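You operate a simulated robot arm through the tools that you are given. There is no shell and no other tool.

You are at the controls of a simulated robot arm. One attempt, no reset.

TASK
Tilt both cradle wings as the wing card says and lock them.
Fine: set each wing before its knob goes to Lock.

Only the result counts: the job must be done as asked and must still hold three seconds after the hand-in. Knocking over, shifting, dropping, spilling or breaking anything else fails it.

THE ROBOT
A 6-joint arm with a two-finger parallel gripper, fixed in place. Base frame: the origin is at the foot of the arm, x ahead of it, y to its left, z up. Lengths are in m, angles in rad, forces in N, time in s.
With the tool pointing down near the work surface it reaches from about 0.34 to 0.76 m from the base axis. Its first joint turns from -1.152 to 1.152 rad. Payload 2.45 kg.
The tool frame sits at the grasp point between the pads (the TCP): z along the fingers, y along the line on which they close. The tips reach 0.024 m beyond it. Largest opening 0.068 m; finger width 0.017, thickness 0.01; the body of the gripper, 0.04 by 0.07 m, starts 0.041 m behind the TCP.
Orientation is told as [roll, pitch, yaw] about the base's x, y, z axes, in that order, counted from this pose: with the fingers straight down and closing along the base's y, the tool's x points along the base's -x, its y along +y and its z along -z.

THE INTERFACE
- The arm moves only by the tool jog_arm. Its argument "deltas" is a list of rows, each a list of 7 numbers: the turn, a rotation vector about the tool's x, y, z in units of 4 degrees (1.0 is 4 degrees), then the shift along the tool's x, y, z in units of 20 mm (1.0 is 20 mm), then the gripper command, from -1 (fully open) to 1 (shut), values between in proportion. In form: [[rx, ry, rz, dx, dy, dz, gripper], ...]. A call has 1 to 20 rows; each row shifts and turns the commanded pose from where the row before left it, along the tool's axes as they then stand. A call with a number of a shift or a turn outside -1 to 1 is refused whole. Each row takes 0.2 s and may step no farther than 0.05 m and 0.15 rad from the row before; otherwise, or with a gripper value out of range, the whole call is refused. A pose out of reach is approached as far as the arm can. The call stops where the force on the tool passes 60 N (or 10 N more than at its start, if that is more) or the arm is blocked; 0.2 s more then pass. Each finger travels about 0.108 m/s and halts on what it meets, pressing with about 40 N; the grip force reading is that of the motor and also rises with nothing between the fingers. The clock runs only during rows and for 0.2 s after the last one: add rows that do not move to give the fingers time. It gives the time, the measured TCP pose, the force on the tool (base axes), the opening and the grip force at its end, in the units of the frame above (readings bear some noise), with the torque about the TCP (base axes, N m) and any sound that the robot's microphone picked up.
- Cameras (640 x 400 px; columns grow to the right, rows downward): "scene" is fixed at [0.1757, 0.419, 1.4702]; the picture's right is [-0.67, -0.74, 0.00], its down [-0.39, 0.35, -0.85] and it looks along [0.64, -0.57, -0.52] (base axes); focal length 359 px, centre (320, 200). "wrist" rides on the gripper at [0.084, 0.011, -0.075] in the tool frame; the picture's right is [-0.13, 0.99, 0.00], its down [-0.60, -0.08, -0.79] and it looks along [-0.79, -0.10, 0.61] (tool axes); focal length 251 px, centre (320, 200). There is no depth. A picture from a camera that has moved, and an enlarged one, comes with that camera's place and axes in the base frame and with its lens.
- grab_frame(camera): a new picture of that camera. No time passes.
- close_up(camera, box): a new picture of the part [left, top, right, bottom] of that camera's present view, enlarged. No time passes.
- finish_job(): hands the job in; it is judged then, once.

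Places have to be worked out from the pictures, the camera data and where the tool is seen. Open the gripper and draw the arm clear of the work before you hand the job in, unless the task says otherwise.

The tools are called after "Call:" as a command line: name --pt "numbers of a row" for each row, then --argument value for the rest, lists and objects as JSON in quotes. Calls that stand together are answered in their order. jog_arm: Moves the arm, as the interface text tells. Its arguments: {"type":"object","properties":{"deltas":{"type":"array","items":{"type":"array","items":{"type":"number"}}}},"required":["deltas"]} The other tools are called the same way: grab_frame (camera) takes a picture; close_up (camera, box) takes an enlarged picture of a part of a camera's view; finish_job () hands the job in.

At the start:

```text
time_s: 0.0
ee_pos: [0.4288, 0.0009, 1.1988]
orientation: [0.0, 0.001, -0.001]
contact_force: [-0.4, -0.1, 0.3]
moment: [0.0, 0.0, -0.01]
gripper_width: 0.0682
grip_force: 0.0
```

scene: 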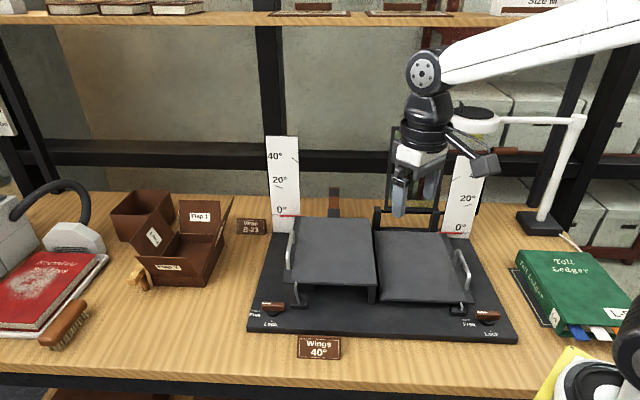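
wrist: 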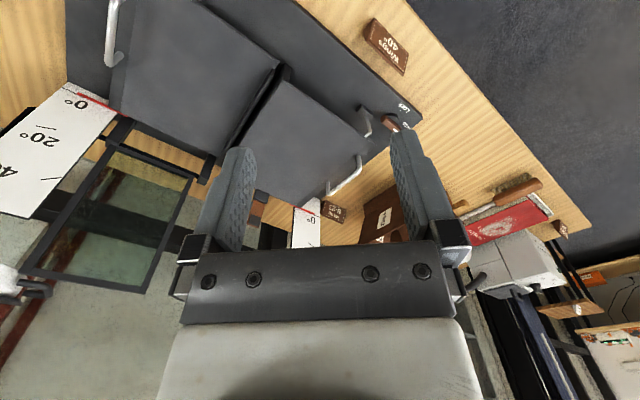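

I start by looking closer at the cradle, card and knobs in the scene view.

Call:
close_up --camera "scene" --box '[230, 180, 390, 280]'

Call:
close_up --camera "scene" --box '[370, 180, 530, 280]'

Call:
close_up --camera "scene" --box '[230, 270, 390, 370]'

Call:
close_up --camera "scene" --box '[390, 260, 550, 360]'

Call:
close_up --camera "scene" --box '[220, 120, 540, 320]'

Call:
close_up --camera "wrist" --box '[60, 0, 460, 250]'

```text
4.00 times, centred on (310, 230) of scene
camera zoom: at [0.1757, 0.419, 1.4702], right [-0.67, -0.74, 0.0], down [-0.39, 0.35, -0.85], along [0.64, -0.57, -0.52], focal length 1435 px, centre (360, 80)
```

zoom: 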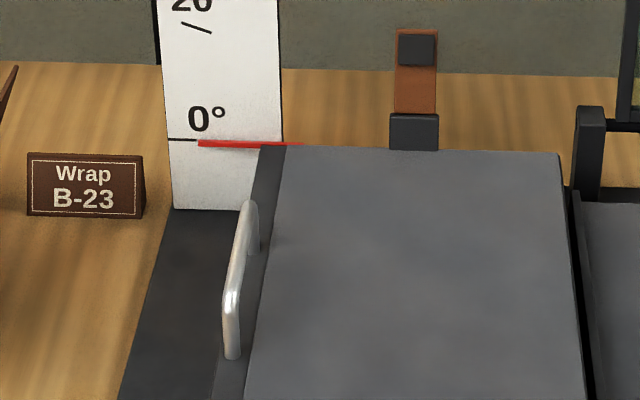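

```text
4.00 times, centred on (450, 230) of scene
camera zoom: at [0.1757, 0.419, 1.4702], right [-0.67, -0.74, 0.0], down [-0.39, 0.35, -0.85], along [0.64, -0.57, -0.52], focal length 1435 px, centre (-200, 80)
```

zoom: 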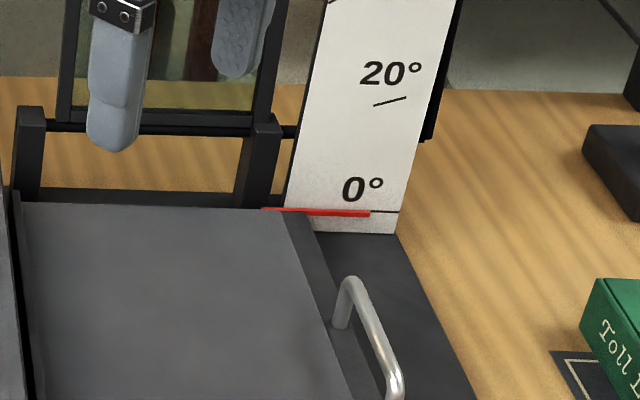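

```text
4.00 times, centred on (310, 320) of scene
camera zoom: at [0.1757, 0.419, 1.4702], right [-0.67, -0.74, 0.0], down [-0.39, 0.35, -0.85], along [0.64, -0.57, -0.52], focal length 1435 px, centre (360, -280)
```

zoom: 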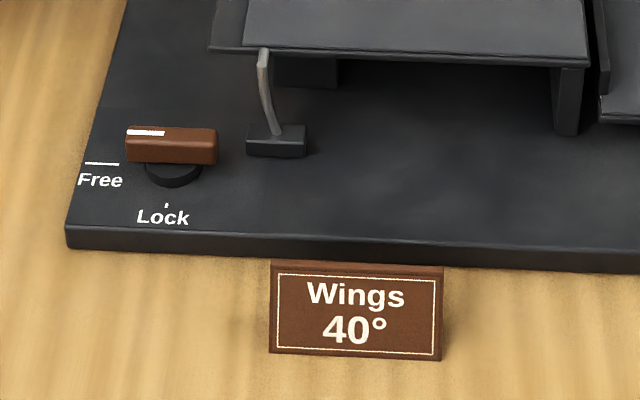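

```text
4.00 times, centred on (470, 310) of scene
camera zoom: at [0.1757, 0.419, 1.4702], right [-0.67, -0.74, 0.0], down [-0.39, 0.35, -0.85], along [0.64, -0.57, -0.52], focal length 1435 px, centre (-280, -240)
```

zoom: 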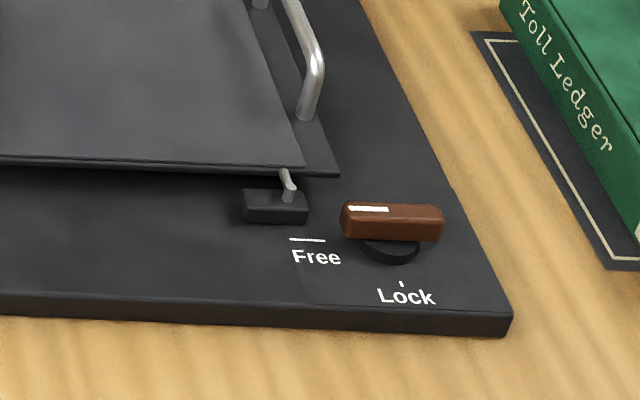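

```text
2.00 times, centred on (380, 220) of scene
camera zoom: at [0.1757, 0.419, 1.4702], right [-0.67, -0.74, 0.0], down [-0.39, 0.35, -0.85], along [0.64, -0.57, -0.52], focal length 717 px, centre (200, 160)
```

zoom: 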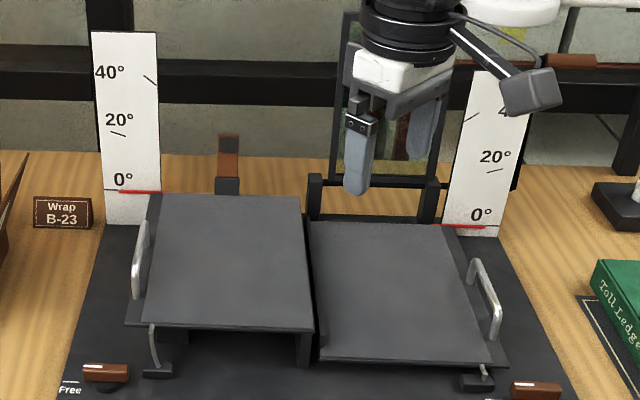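

```text
1.60 times, centred on (260, 125) of wrist
camera zoom: at [0.3429, 0.013, 1.2732], right [0.13, 0.99, 0.0], down [0.6, -0.08, 0.79], along [0.79, -0.1, -0.61], focal length 402 px, centre (416, 320)
```

zoom: 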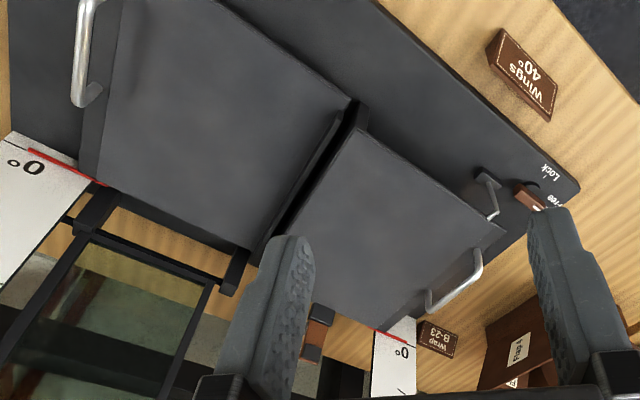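

The card at the front says Wings 40°, and both knobs have their white marks at Free, with Lock a quarter turn toward the front. The cradle sits turned about 45° from the base. I move the wrist camera towards the left wing for a better look.

Call:
jog_arm --pt "0 0 0 -0.967 0.4625 0.62 -1" --pt "0 0 0 -0.967 0.4625 0.62 -1" --pt "0 0 0 -0.967 0.4625 0.62 -1" --pt "0 0 0 -0.967 0.4625 0.62 -1" --pt "0 0 0 -0.967 0.4625 0.62 -1" --pt "0 0 0 -0.967 0.4625 0.62 -1" --pt "0 0 0 -0.967 0.4625 0.62 -1" --pt "0 0 0 -0.967 0.4625 0.62 -1" --pt "0 0 0 -0.967 0.4625 0.62 -1" --pt "0 0 0 -0.967 0.4625 0.62 -1" --pt "0 0 0 -0.967 0.4625 0.62 -1" --pt "0 0 0 -0.967 0.4625 0.62 -1"

```text
time_s: 2.6
ee_pos: [0.6599, 0.1126, 1.0488]
orientation: [0.001, -0.002, 0.0]
contact_force: [0.5, 0.0, -0.2]
moment: [-0.03, -0.03, 0.0]
gripper_width: 0.0679
grip_force: 0.0
```

The arm followed accurately. Now I yaw the tool by about -44° so the closing line runs across the handles and the camera looks from the front to the back of the cradle.

Call:
jog_arm --pt "0 0 1 0 0 0 -1" --pt "0 0 1 0 0 0 -1" --pt "0 0 1 0 0 0 -1" --pt "0 0 1 0 0 0 -1" --pt "0 0 1 0 0 0 -1" --pt "0 0 1 0 0 0 -1" --pt "0 0 1 0 0 0 -1" --pt "0 0 1 0 0 0 -1" --pt "0 0 1 0 0 0 -1" --pt "0 0 1 0 0 0 -1" --pt "0 0 1 0 0 0 -1"

Call:
grab_frame --camera "wrist"

Call:
grab_frame --camera "scene"

```text
time_s: 5.0
ee_pos: [0.6596, 0.113, 1.0494]
orientation: [0.001, 0.0, -0.769]
contact_force: [-0.1, -0.1, 0.2]
moment: [0.01, 0.04, -0.02]
gripper_width: 0.0679
grip_force: 0.0
```

```text
taken
camera wrist: at [0.606, 0.1787, 1.1243], right [0.78, 0.62, 0.0], down [0.38, -0.48, 0.79], along [0.49, -0.62, -0.61], focal length 251 px, centre (320, 200)
```

wrist: 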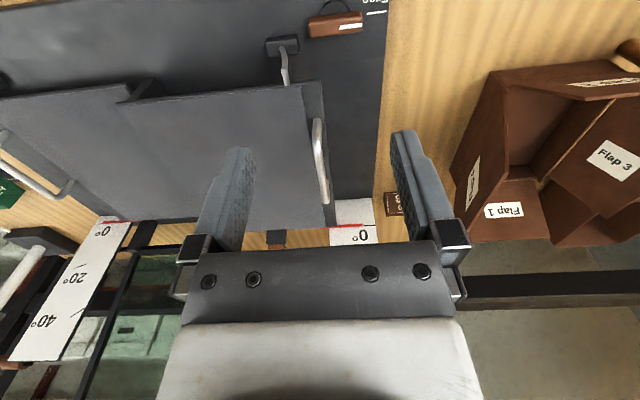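

```text
taken
```

scene: 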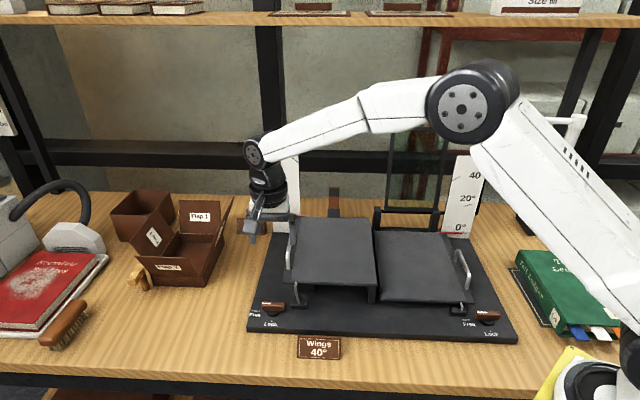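

Call:
close_up --camera "wrist" --box '[240, 60, 400, 160]'

Call:
close_up --camera "wrist" --box '[240, 0, 400, 100]'

Call:
close_up --camera "wrist" --box '[240, 150, 400, 250]'

Call:
close_up --camera "scene" --box '[250, 200, 410, 300]'

```text
4.00 times, centred on (320, 110) of wrist
camera zoom: at [0.606, 0.1787, 1.1243], right [0.78, 0.62, 0.0], down [0.38, -0.48, 0.79], along [0.49, -0.62, -0.61], focal length 1006 px, centre (320, 560)
```

zoom: 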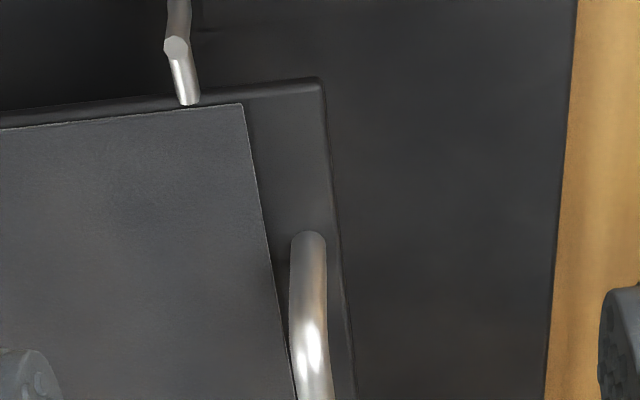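

```text
4.00 times, centred on (320, 50) of wrist
camera zoom: at [0.606, 0.1787, 1.1243], right [0.78, 0.62, 0.0], down [0.38, -0.48, 0.79], along [0.49, -0.62, -0.61], focal length 1006 px, centre (320, 800)
```

zoom: 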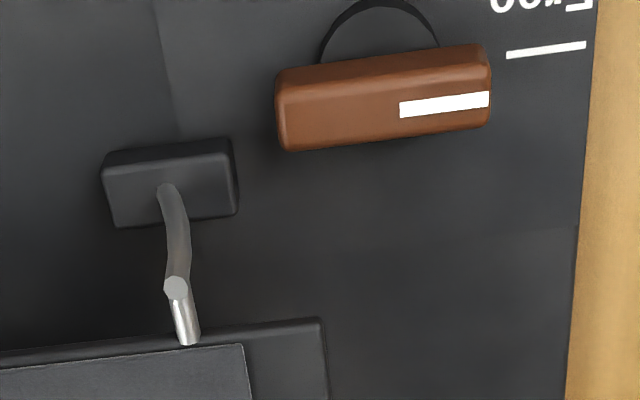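

```text
4.00 times, centred on (320, 200) of wrist
camera zoom: at [0.606, 0.1787, 1.1243], right [0.78, 0.62, 0.0], down [0.38, -0.48, 0.79], along [0.49, -0.62, -0.61], focal length 1006 px, centre (320, 200)
```

zoom: 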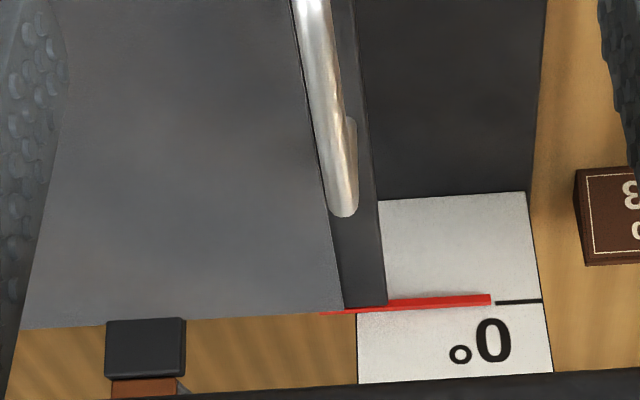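

```text
4.00 times, centred on (330, 250) of scene
camera zoom: at [0.1757, 0.419, 1.4702], right [-0.67, -0.74, 0.0], down [-0.39, 0.35, -0.85], along [0.64, -0.57, -0.52], focal length 1435 px, centre (280, 0)
```

zoom: 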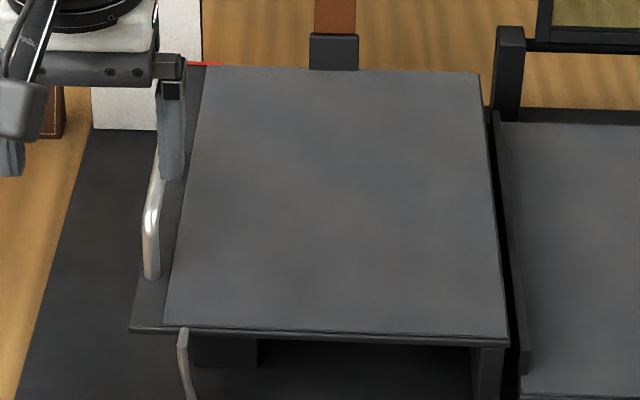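

The handle is a D-bar standing upright on the wing's outer strip, bar mid about [0.736, 0.018, 0.933], running along the cradle's front-back direction (45°). I move above it with the fingers open, closing line across the bar.

Call:
jog_arm --pt "0 0 0.23 -0.868 -0.095 0.353 -1" --pt "0 0 0 -0.868 -0.095 0.353 -1" --pt "0 0 0 -0.868 -0.095 0.353 -1" --pt "0 0 0 -0.868 -0.095 0.353 -1" --pt "0 0 0 -0.868 -0.095 0.353 -1" --pt "0 0 0 -0.868 -0.095 0.353 -1" --pt "0 0 0 -0.868 -0.095 0.353 -1"

Call:
grab_frame --camera "wrist"

Call:
grab_frame --camera "scene"

```text
time_s: 6.6
ee_pos: [0.7364, 0.0163, 1.0005]
orientation: [-0.001, -0.002, -0.784]
contact_force: [-0.5, -0.6, 0.6]
moment: [0.01, 0.0, -0.03]
gripper_width: 0.068
grip_force: 0.0
```

```text
taken
camera wrist: at [0.6841, 0.0836, 1.0748], right [0.79, 0.61, 0.0], down [0.37, -0.48, 0.79], along [0.48, -0.63, -0.61], focal length 251 px, centre (320, 200)
```

wrist: 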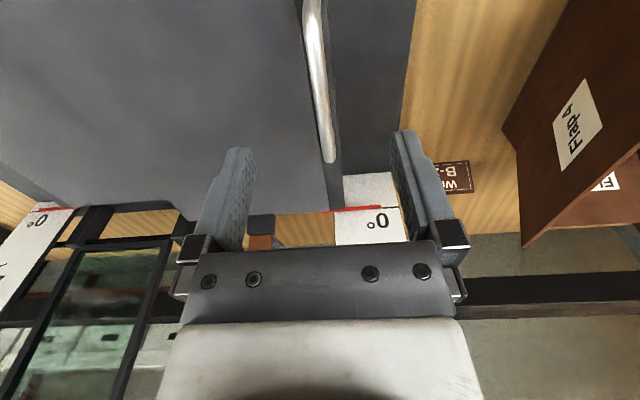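

```text
taken
```

scene: 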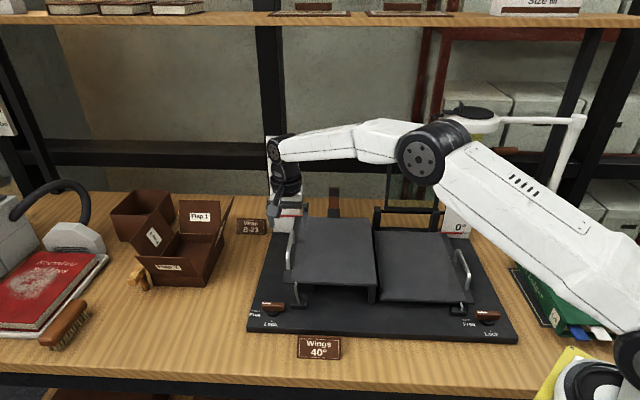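

The bar lines up with the tool centre (q ≈ 0.532 for both). I lower to z≈0.933, keeping the fingers open, and watch for contact.

Call:
jog_arm --pt "0 0 0 0 0 0.84 -1" --pt "0 0 0 0 0 0.84 -1" --pt "0 0 0 0 0 0.84 -1" --pt "0 0 0 0 0 0.84 -1"

Call:
grab_frame --camera "wrist"

Call:
close_up --camera "scene" --box '[230, 180, 390, 280]'

```text
time_s: 7.6
ee_pos: [0.737, 0.017, 0.932]
orientation: [-0.001, -0.001, -0.783]
contact_force: [0.8, -0.5, -0.4]
moment: [0.03, 0.03, 0.01]
gripper_width: 0.0679
grip_force: 0.1
```

```text
taken
camera wrist: at [0.6839, 0.0844, 1.0069], right [0.79, 0.61, 0.0], down [0.37, -0.48, 0.79], along [0.48, -0.63, -0.61], focal length 251 px, centre (320, 200)
```

wrist: 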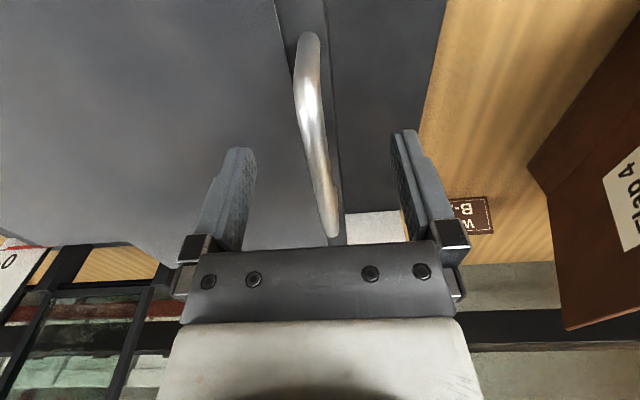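

```text
4.00 times, centred on (310, 230) of scene
camera zoom: at [0.1757, 0.419, 1.4702], right [-0.67, -0.74, 0.0], down [-0.39, 0.35, -0.85], along [0.64, -0.57, -0.52], focal length 1435 px, centre (360, 80)
```

zoom: 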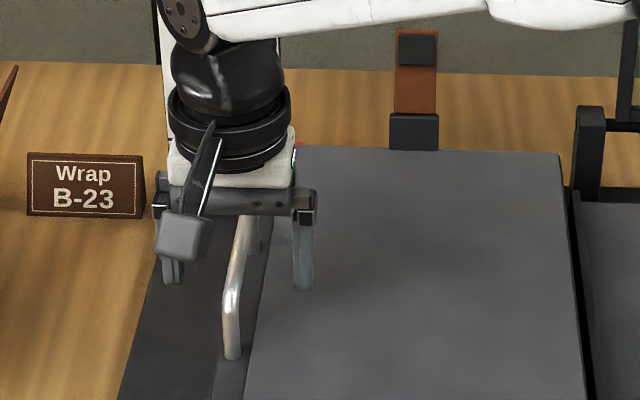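

The bar is centred between the fingers. I close on it and read width and force.

Call:
jog_arm --pt "0 0 0 0 0 0 1" --pt "0 0 0 0 0 0 1" --pt "0 0 0 0 0 0 1" --pt "0 0 0 0 0 0 1"

Call:
grab_frame --camera "wrist"

```text
time_s: 8.6
ee_pos: [0.7372, 0.0169, 0.9332]
orientation: [-0.001, 0.001, -0.784]
contact_force: [2.9, 0.9, -1.8]
moment: [-0.04, -0.09, -0.01]
gripper_width: 0.0099
grip_force: 31.0
```

```text
taken
camera wrist: at [0.684, 0.0844, 1.0072], right [0.79, 0.61, 0.0], down [0.37, -0.48, 0.79], along [0.48, -0.63, -0.61], focal length 251 px, centre (320, 200)
```

wrist: 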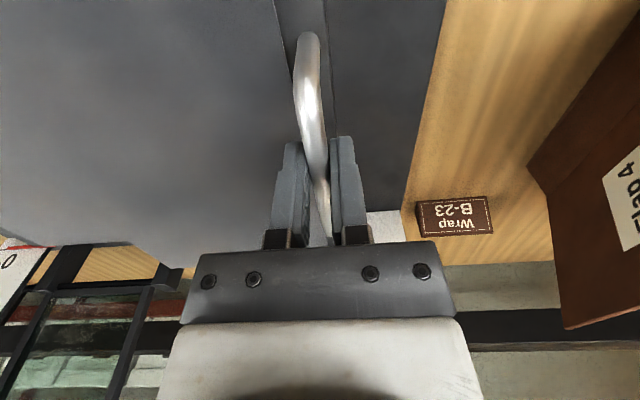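

The bar (10 mm) is gripped at q≈0.533, z≈0.933. I lift by about 5° along the arc around the hinge (estimated q≈0.327, z≈0.88) and read the force.

Call:
jog_arm --pt "0 0 0 0 -0.13 -0.445 1" --pt "0 0 0 0 -0.14 -0.445 1" --pt "0 0 0 0 0 0 1"

Call:
close_up --camera "scene" --box '[230, 130, 390, 230]'

Call:
close_up --camera "scene" --box '[230, 220, 390, 320]'

```text
time_s: 9.4
ee_pos: [0.7333, 0.0143, 0.9515]
orientation: [0.003, -0.001, -0.782]
contact_force: [7.2, 5.5, 0.2]
moment: [0.21, 0.12, -0.01]
gripper_width: 0.0097
grip_force: 31.2
```

```text
4.00 times, centred on (310, 180) of scene
camera zoom: at [0.1759, 0.4191, 1.4701], right [-0.67, -0.74, 0.0], down [-0.39, 0.35, -0.85], along [0.64, -0.57, -0.52], focal length 1435 px, centre (360, 280)
```

zoom: 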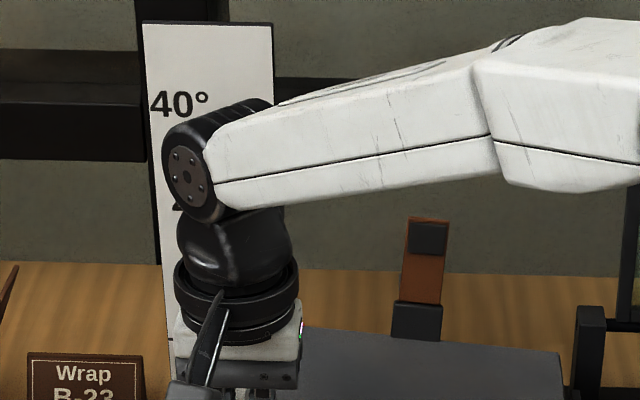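

```text
4.00 times, centred on (310, 270) of scene
camera zoom: at [0.1759, 0.4191, 1.4701], right [-0.67, -0.74, 0.0], down [-0.39, 0.35, -0.85], along [0.64, -0.57, -0.52], focal length 1435 px, centre (360, -80)
```

zoom: 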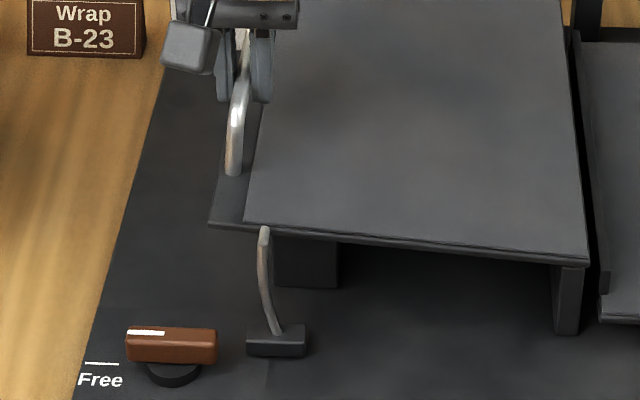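

The wing lifted about 5° with almost no vertical load. I open the fingers slightly to see if the wing holds its angle by itself.

Call:
jog_arm --pt "0 0 0 0 0 0 0.4" --pt "0 0 0 0 0 0 0.4" --pt "0 0 0 0 0 0 0.4"

Call:
close_up --camera "scene" --box '[230, 220, 390, 320]'

Call:
grab_frame --camera "wrist"

```text
time_s: 10.2
ee_pos: [0.7334, 0.0123, 0.9503]
orientation: [-0.001, 0.0, -0.785]
contact_force: [-1.2, -0.3, 0.0]
moment: [0.03, -0.01, 0.02]
gripper_width: 0.0208
grip_force: 0.0
```

```text
4.00 times, centred on (310, 270) of scene
camera zoom: at [0.1757, 0.419, 1.4702], right [-0.67, -0.74, 0.0], down [-0.39, 0.35, -0.85], along [0.64, -0.57, -0.52], focal length 1435 px, centre (360, -80)
```

zoom: 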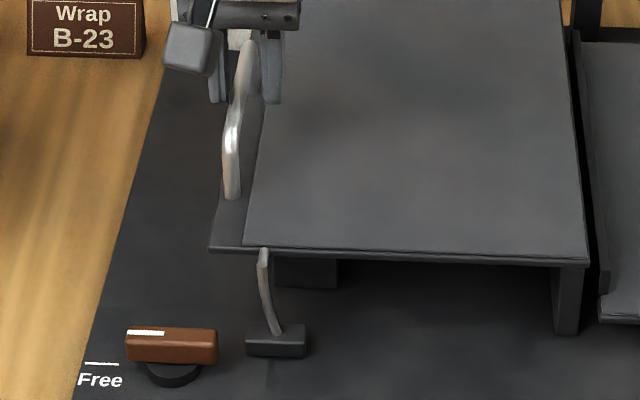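

```text
taken
camera wrist: at [0.6803, 0.0804, 1.025], right [0.79, 0.61, 0.0], down [0.37, -0.48, 0.79], along [0.48, -0.63, -0.61], focal length 251 px, centre (320, 200)
```

wrist: 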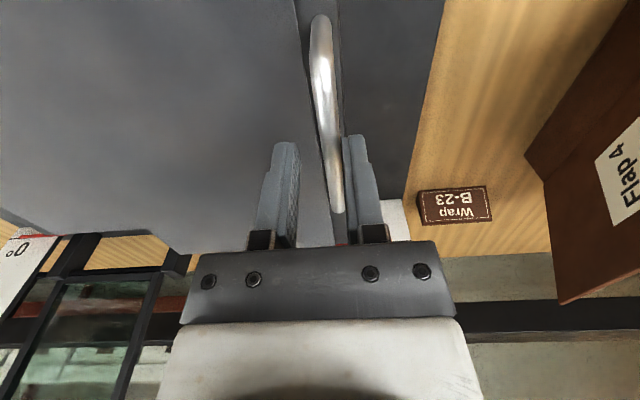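

The wing dropped back to 0° when released, so nothing holds it while its knob is at Free. One arm cannot hold the wing and turn the knob, so I will test whether a part-way turned knob gives drag. First I withdraw upwards and go above the left knob (about [0.671, 0.120, 0.845]).

Call:
jog_arm --pt "0 0 0 0 0 0 -1" --pt "0 0 0 0 0 0 -1" --pt "0 0 0 0 0 -1 -1" --pt "0 0 0 0 0 -1 -1" --pt "0 0 0 0 0 -1 -1" --pt "0 0 0 0 0 -1 -1" --pt "0 0 0 0 0 -1 -1" --pt "0 0 0 1 0.27 0 -1" --pt "0 0 0 1 0.27 0 -1" --pt "0 0 0 1 0.27 0 -1" --pt "0 0 0 1 0.27 0 -1" --pt "0 0 0 1 0.27 0 -1" --pt "0 0 0 1 0.27 0 -1"

Call:
grab_frame --camera "wrist"

Call:
grab_frame --camera "scene"

```text
time_s: 13.0
ee_pos: [0.6704, 0.1199, 1.0507]
orientation: [0.0, 0.0, -0.786]
contact_force: [-0.6, -0.1, 0.2]
moment: [-0.01, -0.01, -0.01]
gripper_width: 0.0678
grip_force: 0.0
```

```text
taken
camera wrist: at [0.6177, 0.1882, 1.1251], right [0.79, 0.61, 0.0], down [0.37, -0.48, 0.79], along [0.48, -0.63, -0.61], focal length 251 px, centre (320, 200)
```

wrist: 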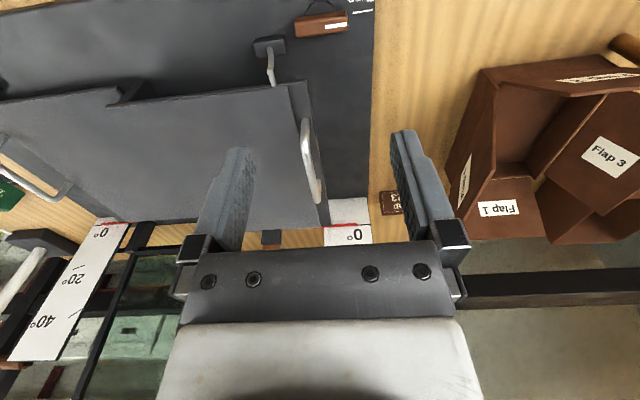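

```text
taken
```

scene: 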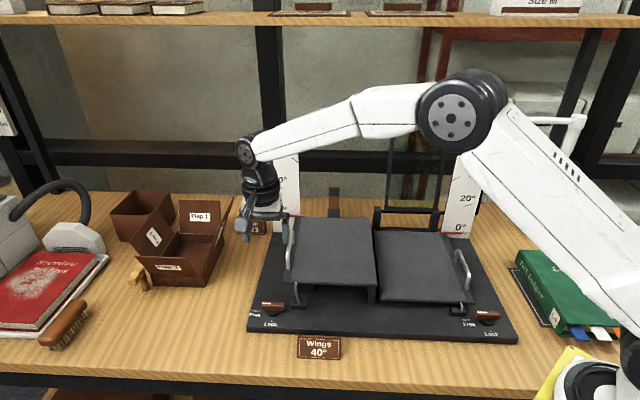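

The tool is over the knob. I rotate the tool another -90° (to about -135°) at height, so that the fingers close across the knob bar and the turn to Lock then brings it back to -45°.

Call:
jog_arm --pt "0 0 1 0 0 0 -1" --pt "0 0 1 0 0 0 -1" --pt "0 0 1 0 0 0 -1" --pt "0 0 1 0 0 0 -1" --pt "0 0 1 0 0 0 -1" --pt "0 0 1 0 0 0 -1" --pt "0 0 1 0 0 0 -1" --pt "0 0 1 0 0 0 -1" --pt "0 0 1 0 0 0 -1" --pt "0 0 1 0 0 0 -1" --pt "0 0 1 0 0 0 -1" --pt "0 0 1 0 0 0 -1" --pt "0 0 1 0 0 0 -1" --pt "0 0 1 0 0 0 -1" --pt "0 0 1 0 0 0 -1" --pt "0 0 1 0 0 0 -1" --pt "0 0 1 0 0 0 -1" --pt "0 0 1 0 0 0 -1" --pt "0 0 1 0 0 0 -1" --pt "0 0 1 0 0 0 -1"

Call:
grab_frame --camera "wrist"

```text
time_s: 17.2
ee_pos: [0.6706, 0.1194, 1.0517]
orientation: [0.0, 0.0, -2.181]
contact_force: [-0.5, 0.8, -0.6]
moment: [-0.01, 0.01, 0.02]
gripper_width: 0.0677
grip_force: 0.1
```

```text
taken
camera wrist: at [0.7271, 0.1836, 1.1254], right [0.74, -0.67, 0.0], down [-0.41, -0.45, 0.79], along [-0.54, -0.59, -0.61], focal length 251 px, centre (320, 200)
```

wrist: 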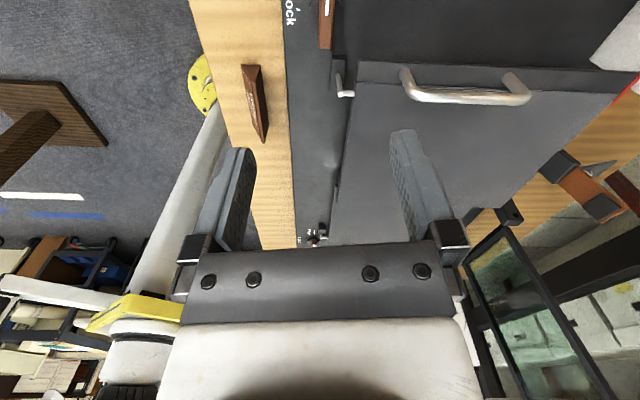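

The wrist allows it. I finish the rotation to -135° and descend to z≈0.93 for a check of the alignment.

Call:
jog_arm --pt "0 0 1 0 0 0 -1" --pt "0 0 1 0 0 0 -1" --pt "0 0 0.5 0 0 0 -1" --pt "0 0 0 0 0 1 -1" --pt "0 0 0 0 0 1 -1" --pt "0 0 0 0 0 1 -1" --pt "0 0 0 0 0 1 -1" --pt "0 0 0 0 0 1 -1" --pt "0 0 0 0 0 1 -1"

Call:
grab_frame --camera "wrist"

Call:
close_up --camera "scene" --box '[200, 230, 360, 330]'

```text
time_s: 19.2
ee_pos: [0.6703, 0.1206, 0.931]
orientation: [0.0, 0.001, -2.354]
contact_force: [0.0, -0.2, -0.3]
moment: [-0.02, -0.01, -0.01]
gripper_width: 0.0681
grip_force: 0.0
```

```text
taken
camera wrist: at [0.7363, 0.1724, 1.005], right [0.61, -0.79, 0.0], down [-0.48, -0.37, 0.79], along [-0.63, -0.48, -0.61], focal length 251 px, centre (320, 200)
```

wrist: 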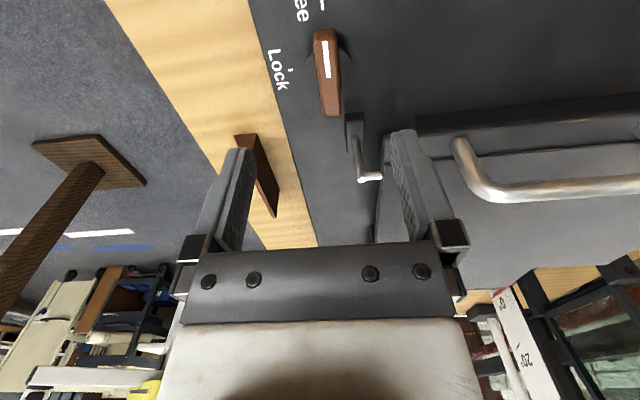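

```text
4.00 times, centred on (280, 280) of scene
camera zoom: at [0.1757, 0.419, 1.4702], right [-0.67, -0.74, 0.0], down [-0.39, 0.35, -0.85], along [0.64, -0.57, -0.52], focal length 1435 px, centre (480, -120)
```

zoom: 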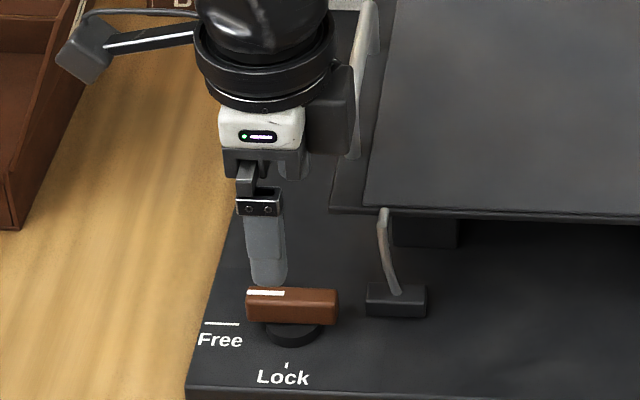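

I zoom in on the knob from the wrist to refine its position before going lower.

Call:
close_up --camera "wrist" --box '[250, 0, 410, 100]'

Call:
close_up --camera "wrist" --box '[250, 60, 410, 160]'

```text
4.00 times, centred on (330, 50) of wrist
camera zoom: at [0.7363, 0.1724, 1.005], right [0.61, -0.79, 0.0], down [-0.48, -0.37, 0.79], along [-0.63, -0.48, -0.61], focal length 1006 px, centre (280, 800)
```

zoom: 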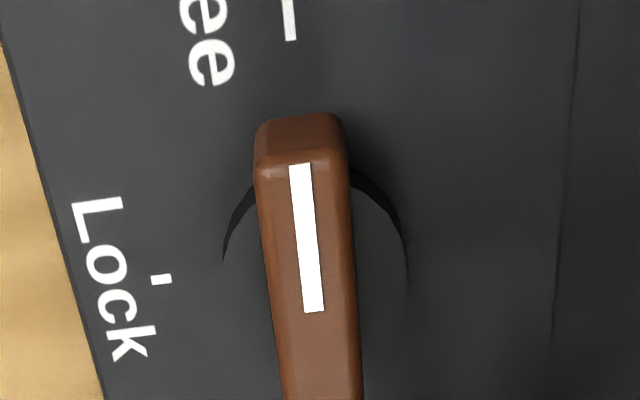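

```text
4.00 times, centred on (330, 110) of wrist
camera zoom: at [0.7363, 0.1724, 1.005], right [0.61, -0.79, 0.0], down [-0.48, -0.37, 0.79], along [-0.63, -0.48, -0.61], focal length 1006 px, centre (280, 560)
```

zoom: 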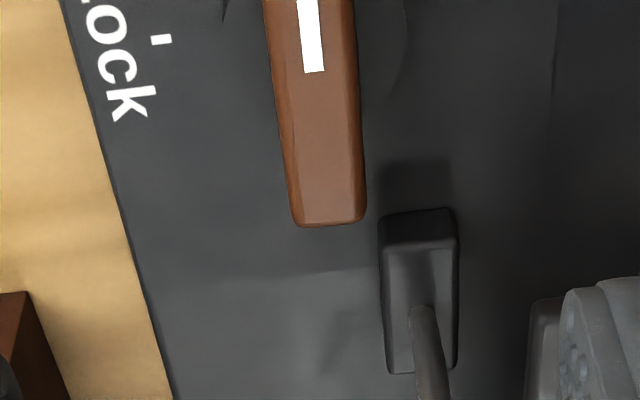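

The knob's top is at z≈0.845 with its centre at about p=0.393, q=0.559, so I shift 4.5 mm along the closing line and descend to z≈0.853 (tips about 9 mm above the plate).

Call:
jog_arm --pt "0 0 0 0 0.22 0.9 -1" --pt "0 0 0 0 0 1 -1" --pt "0 0 0 0 0 1 -1" --pt "0 0 0 0 0 1 -1"

Call:
grab_frame --camera "wrist"

Call:
close_up --camera "scene" --box '[200, 230, 360, 330]'

```text
time_s: 20.2
ee_pos: [0.6745, 0.1161, 0.8532]
orientation: [0.001, 0.001, -2.355]
contact_force: [0.2, -0.3, 0.2]
moment: [0.01, -0.01, 0.02]
gripper_width: 0.0679
grip_force: 0.1
```

```text
taken
camera wrist: at [0.7402, 0.1694, 0.9275], right [0.61, -0.79, 0.0], down [-0.48, -0.37, 0.79], along [-0.63, -0.48, -0.61], focal length 251 px, centre (320, 200)
```

wrist: 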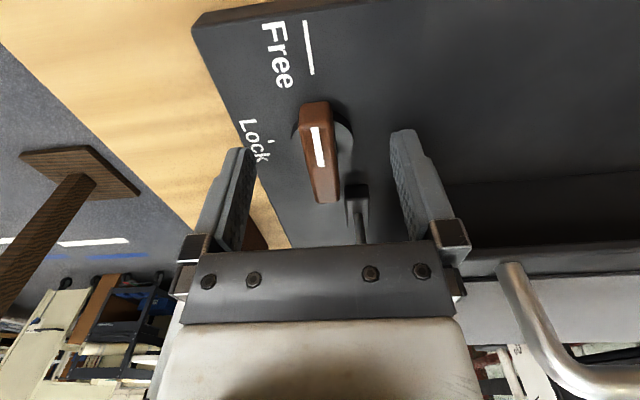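

```text
4.00 times, centred on (280, 280) of scene
camera zoom: at [0.1757, 0.419, 1.4702], right [-0.67, -0.74, 0.0], down [-0.39, 0.35, -0.85], along [0.64, -0.57, -0.52], focal length 1435 px, centre (480, -120)
```

zoom: 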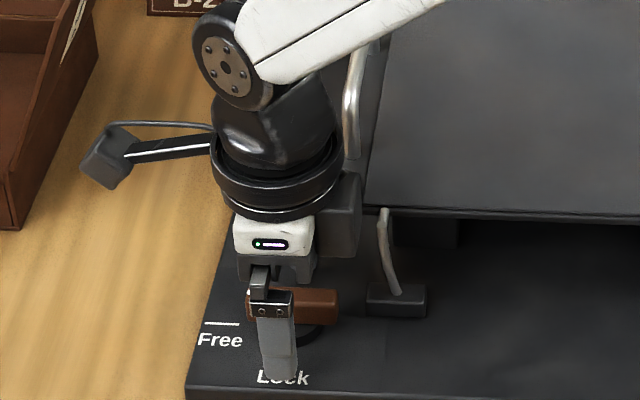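

The bar sits between the fingers, about 1.5 mm off centre; I correct that and close gently on it.

Call:
jog_arm --pt "0 0 0 0 -0.07 0 -1" --pt "0 0 0 0 0 0 1" --pt "0 0 0 0 0 0 1" --pt "0 0 0 0 0 0 1" --pt "0 0 0 0 0 0 1"

Call:
grab_frame --camera "wrist"

```text
time_s: 21.4
ee_pos: [0.6749, 0.1175, 0.8534]
orientation: [0.002, 0.005, -2.356]
contact_force: [20.2, -19.0, -8.7]
moment: [0.55, -0.65, 0.0]
gripper_width: 0.0138
grip_force: 33.6
```

```text
taken
camera wrist: at [0.7409, 0.1686, 0.9282], right [0.61, -0.79, 0.0], down [-0.49, -0.37, 0.79], along [-0.63, -0.48, -0.61], focal length 251 px, centre (320, 200)
```

wrist: 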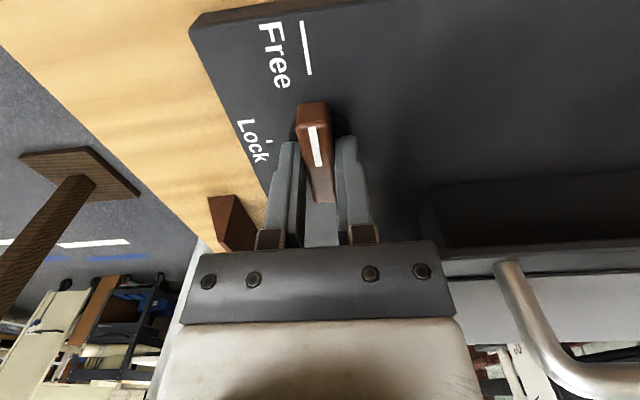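

Gripped (14 mm bar); the 28 N sideways load shows the knob lies slightly further along +p, so I shift 1.2 mm that way to relieve it and read again.

Call:
jog_arm --pt "0 0 0 0 0.06 0 1" --pt "0 0 0 0 0 0 1"

```text
time_s: 22.0
ee_pos: [0.675, 0.1169, 0.8537]
orientation: [0.003, 0.001, -2.357]
contact_force: [17.1, -18.4, -4.2]
moment: [0.26, -0.66, -0.01]
gripper_width: 0.014
grip_force: 33.7
```

Still about 25 N sideways, so I move another 2 mm in the same direction and check.

Call:
jog_arm --pt "0 0 0 0 0.1 0 1" --pt "0 0 0 0 0 0 1"

```text
time_s: 22.6
ee_pos: [0.675, 0.1164, 0.8537]
orientation: [-0.001, -0.001, -2.354]
contact_force: [6.6, -12.7, 5.0]
moment: [0.33, -0.61, -0.02]
gripper_width: 0.014
grip_force: 33.8
```

The side load is dropping. I add 1.5 mm and start turning the knob counter-clockwise (seen from above) by 20°, watching the torque.

Call:
jog_arm --pt "0 0 0 0 0.075 0 1" --pt "0 0 -1 0 0 0 1" --pt "0 0 -1 0 0 0 1" --pt "0 0 -1 0 0 0 1" --pt "0 0 -1 0 0 0 1" --pt "0 0 -1 0 0 0 1"

Call:
grab_frame --camera "wrist"

```text
time_s: 24.0
ee_pos: [0.6752, 0.1165, 0.8531]
orientation: [-0.002, 0.0, -2.004]
contact_force: [-11.3, 9.3, 18.1]
moment: [-0.62, 0.51, 0.02]
gripper_width: 0.0139
grip_force: 33.3
```

```text
taken
camera wrist: at [0.7195, 0.1885, 0.9279], right [0.85, -0.53, 0.0], down [-0.32, -0.52, 0.79], along [-0.42, -0.67, -0.61], focal length 251 px, centre (320, 200)
```

wrist: 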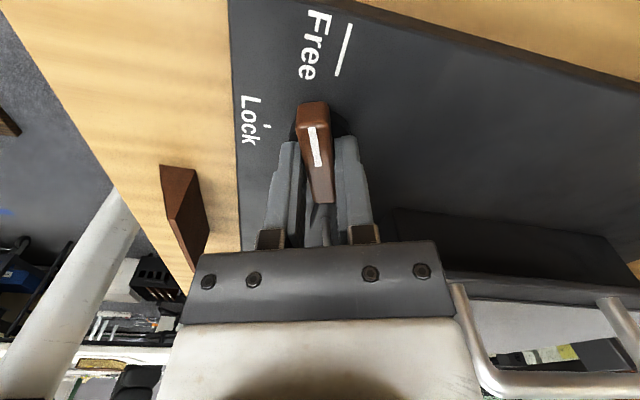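

The knob follows the gripper with hardly any torque. I continue to about 45°.

Call:
jog_arm --pt "0 0 -1 0 0 0 1" --pt "0 0 -1 0 0 0 1" --pt "0 0 -1 0 0 0 1" --pt "0 0 -1 0 0 0 1" --pt "0 0 -1 0 0 0 1" --pt "0 0 -1 0 0 0 1"

Call:
grab_frame --camera "wrist"

Call:
close_up --camera "scene" --box '[200, 230, 360, 330]'

```text
time_s: 25.4
ee_pos: [0.676, 0.117, 0.8547]
orientation: [0.002, -0.001, -1.585]
contact_force: [-19.4, 16.5, 22.9]
moment: [0.65, 0.32, 0.02]
gripper_width: 0.0138
grip_force: 33.9
```

```text
taken
camera wrist: at [0.6864, 0.2007, 0.9279], right [0.99, -0.14, 0.0], down [-0.09, -0.6, 0.79], along [-0.11, -0.78, -0.61], focal length 251 px, centre (320, 200)
```

wrist: 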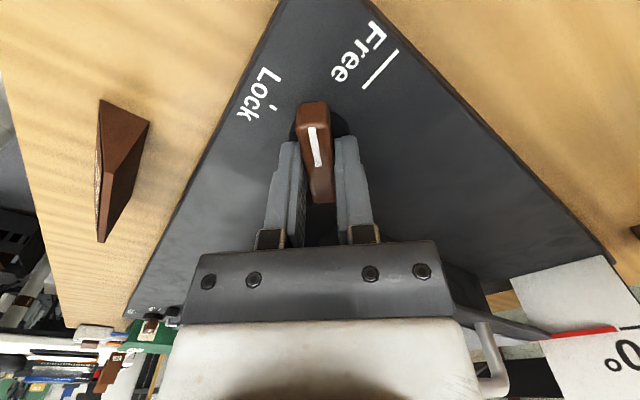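

```text
4.00 times, centred on (280, 280) of scene
camera zoom: at [0.1747, 0.4193, 1.4702], right [-0.67, -0.74, 0.0], down [-0.39, 0.35, -0.86], along [0.64, -0.57, -0.52], focal length 1435 px, centre (480, -120)
```

zoom: 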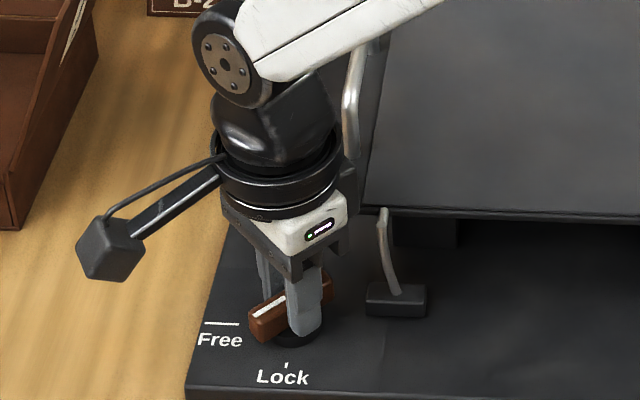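

The knob is at about 44°, halfway between Free and Lock. I release it, rise, and rotate back to -45° for the handle.

Call:
jog_arm --pt "0 0 0 0 0 0 -1" --pt "0 0 0 0 0 0 -1" --pt "0 0 0 0 0 0 -1" --pt "0 0 0 0 0 -1 -1" --pt "0 0 0 0 0 -1 -1" --pt "0 0 0 0 0 -1 -1" --pt "0 0 0 0 0 -1 -1" --pt "0 0 0 0 0 -1 -1" --pt "0 0 0 0 0 -1 -1" --pt "0 0 0 0 0 -1 -1" --pt "0 0 0 0 0 -0.5 -1"

Call:
close_up --camera "scene" --box '[200, 230, 360, 330]'

```text
time_s: 27.8
ee_pos: [0.6768, 0.1157, 1.0023]
orientation: [0.0, -0.001, -1.587]
contact_force: [0.2, -0.3, -0.6]
moment: [0.05, -0.02, 0.0]
gripper_width: 0.0683
grip_force: 0.0
```

```text
4.00 times, centred on (280, 280) of scene
camera zoom: at [0.1757, 0.419, 1.4702], right [-0.67, -0.74, 0.0], down [-0.39, 0.35, -0.85], along [0.64, -0.57, -0.52], focal length 1435 px, centre (480, -120)
```

zoom: 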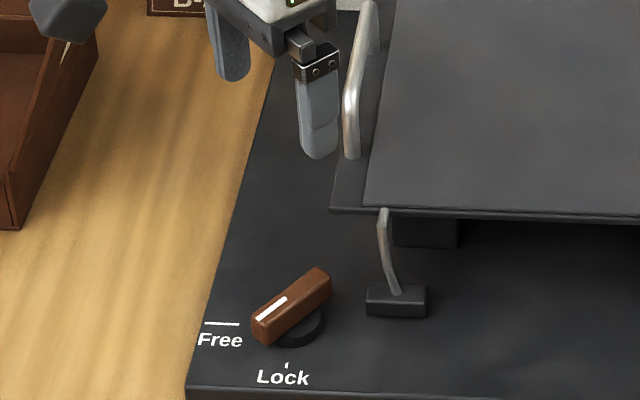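

The knob stays at 45°. I rotate back to -45° and return above the handle.

Call:
jog_arm --pt "0 0 -0.957 0 0 0 -1" --pt "0 0 -0.957 0 0 0 -1" --pt "0 0 -0.957 0 0 0 -1" --pt "0 0 -0.957 0 0 0 -1" --pt "0 0 -0.957 0 0 0 -1" --pt "0 0 -0.957 0 0 0 -1" --pt "0 0 -0.957 0 0 0 -1" --pt "0 0 -0.957 0 0 0 -1" --pt "0 0 -0.957 0 0 0 -1" --pt "0 0 -0.957 0 0 0 -1" --pt "0 0 -0.957 0 0 0 -1" --pt "0 0 -0.957 0 0 0 -1" --pt "0 0 0 -0.935 -0.226 0 -1" --pt "0 0 0 -0.935 -0.226 0 -1" --pt "0 0 0 -0.935 -0.226 0 -1" --pt "0 0 0 -0.935 -0.226 0 -1" --pt "0 0 0 -0.935 -0.226 0 -1" --pt "0 0 0 -0.935 -0.226 0 -1"

Call:
grab_frame --camera "wrist"

```text
time_s: 31.6
ee_pos: [0.7357, 0.0167, 1.0022]
orientation: [0.001, 0.001, -0.783]
contact_force: [0.1, 0.3, 0.2]
moment: [0.01, 0.01, 0.0]
gripper_width: 0.068
grip_force: 0.0
```

```text
taken
camera wrist: at [0.6831, 0.0843, 1.0774], right [0.79, 0.61, 0.0], down [0.37, -0.48, 0.79], along [0.48, -0.63, -0.61], focal length 251 px, centre (320, 200)
```

wrist: 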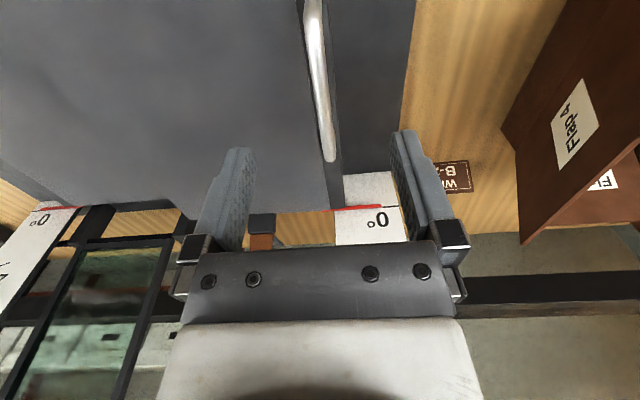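

Same alignment as before. I descend onto the handle and grip it, then lift by about 5° to feel the drag.

Call:
jog_arm --pt "0 0 0 0 0 0.86 -1" --pt "0 0 0 0 0 0.86 -1" --pt "0 0 0 0 0 0.86 -1" --pt "0 0 0 0 0 0.86 -1" --pt "0 0 0 0 0 0 1" --pt "0 0 0 0 0 0 1" --pt "0 0 0 0 0 0 1" --pt "0 0 0 0 0 0 1"

Call:
jog_arm --pt "0 0 0 0 -0.1 -0.445 1" --pt "0 0 0 0 -0.11 -0.445 1" --pt "0 0 0 0 0 0 1"

Call:
close_up --camera "scene" --box '[230, 220, 390, 320]'

```text
time_s: 33.4
ee_pos: [0.736, 0.0164, 0.9337]
orientation: [0.001, 0.0, -0.785]
contact_force: [2.2, -0.4, -2.2]
moment: [-0.09, -0.14, -0.05]
gripper_width: 0.0098
grip_force: 30.8
```

```text
time_s: 34.2
ee_pos: [0.7327, 0.0136, 0.9519]
orientation: [0.0, 0.001, -0.785]
contact_force: [0.1, -0.7, -2.2]
moment: [-0.16, -0.16, 0.0]
gripper_width: 0.0096
grip_force: 30.2
```

```text
4.00 times, centred on (310, 270) of scene
camera zoom: at [0.1758, 0.419, 1.4702], right [-0.67, -0.74, 0.0], down [-0.39, 0.35, -0.85], along [0.64, -0.57, -0.52], focal length 1435 px, centre (360, -80)
```

zoom: 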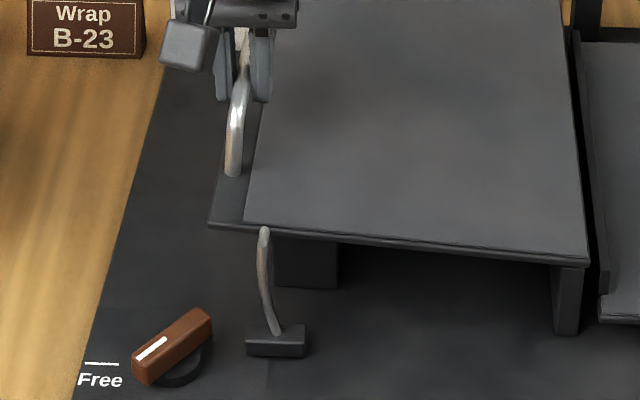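

The wing lifted 5° again. Now I loosen the fingers to see whether it holds with the knob half-turned.

Call:
jog_arm --pt "0 0 0 0 0 0 0.4" --pt "0 0 0 0 0 0 0.4" --pt "0 0 0 0 0 0 0.4"

Call:
close_up --camera "scene" --box '[230, 220, 390, 320]'

Call:
grab_frame --camera "wrist"

```text
time_s: 35.0
ee_pos: [0.7335, 0.0141, 0.952]
orientation: [0.0, 0.001, -0.785]
contact_force: [-0.1, 0.7, -0.3]
moment: [0.02, -0.02, -0.03]
gripper_width: 0.0203
grip_force: 0.2
```

```text
4.00 times, centred on (310, 270) of scene
camera zoom: at [0.1757, 0.419, 1.4702], right [-0.67, -0.74, 0.0], down [-0.39, 0.35, -0.85], along [0.64, -0.57, -0.52], focal length 1435 px, centre (360, -80)
```

zoom: 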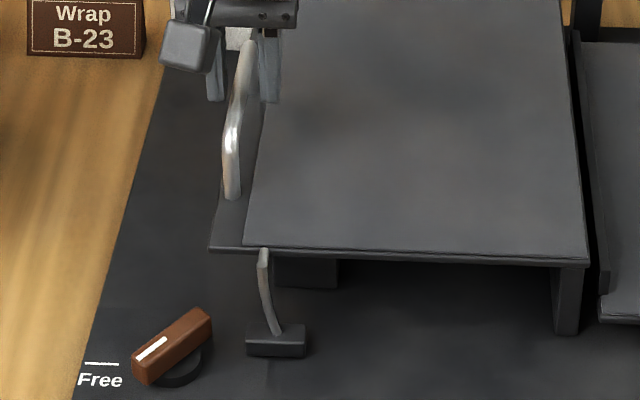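

```text
taken
camera wrist: at [0.6809, 0.0817, 1.0266], right [0.79, 0.61, 0.0], down [0.37, -0.48, 0.79], along [0.48, -0.63, -0.61], focal length 251 px, centre (320, 200)
```

wrist: 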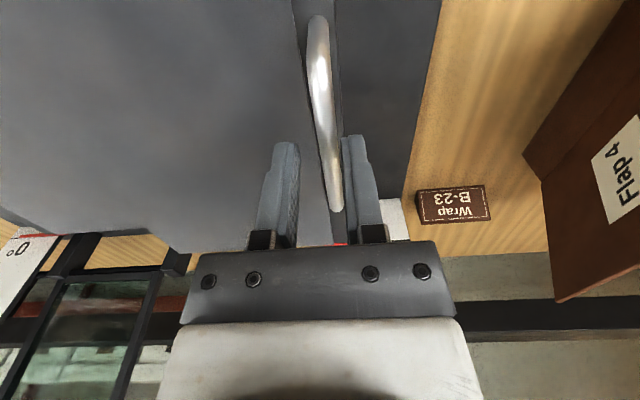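

The wing fell again, so half a turn gives no hold. I try a larger knob angle, still short of Lock, and go back to the knob.

Call:
jog_arm --pt "0 0 0 0 0 0 -1" --pt "0 0 0 0 0 0 -1" --pt "0 0 0 0 0 -0.9 -1" --pt "0 0 0 0 0 -0.9 -1" --pt "0 0 0 0 0 -0.9 -1" --pt "0 0 0 0.95 0.26 0 -1" --pt "0 0 0 0.95 0.26 0 -1" --pt "0 0 0 0.95 0.26 0 -1" --pt "0 0 0 0.95 0.26 0 -1" --pt "0 0 0 0.95 0.26 0 -1" --pt "0 0 0 0.95 0.26 0 -1"

Call:
jog_arm --pt "0 0 0.957 0 0 0 -1" --pt "0 0 0.957 0 0 0 -1" --pt "0 0 0.957 0 0 0 -1" --pt "0 0 0.957 0 0 0 -1" --pt "0 0 0.957 0 0 0 -1" --pt "0 0 0.957 0 0 0 -1" --pt "0 0 0.957 0 0 0 -1" --pt "0 0 0.957 0 0 0 -1" --pt "0 0 0.957 0 0 0 -1" --pt "0 0 0.957 0 0 0 -1" --pt "0 0 0.957 0 0 0 -1" --pt "0 0 0.957 0 0 0 -1" --pt "0 0 0 0 0 1 -1" --pt "0 0 0 0 0 1 -1" --pt "0 0 0 0 0 1 -1" --pt "0 0 0 0 0 1 -1"

Call:
grab_frame --camera "wrist"

```text
time_s: 37.4
ee_pos: [0.6757, 0.1164, 1.0058]
orientation: [0.001, 0.0, -0.783]
contact_force: [-0.1, 0.5, 0.0]
moment: [0.02, -0.02, -0.04]
gripper_width: 0.068
grip_force: 0.2
```

```text
time_s: 40.8
ee_pos: [0.6757, 0.1166, 0.9261]
orientation: [0.001, 0.001, -1.587]
contact_force: [0.5, -0.1, 0.3]
moment: [-0.01, -0.01, -0.01]
gripper_width: 0.0678
grip_force: 0.1
```

```text
taken
camera wrist: at [0.6869, 0.2007, 1.0006], right [0.99, -0.15, 0.0], down [-0.09, -0.6, 0.79], along [-0.11, -0.78, -0.61], focal length 251 px, centre (320, 200)
```

wrist: 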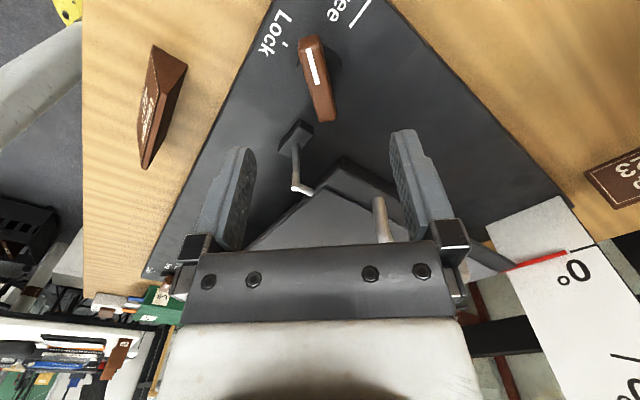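

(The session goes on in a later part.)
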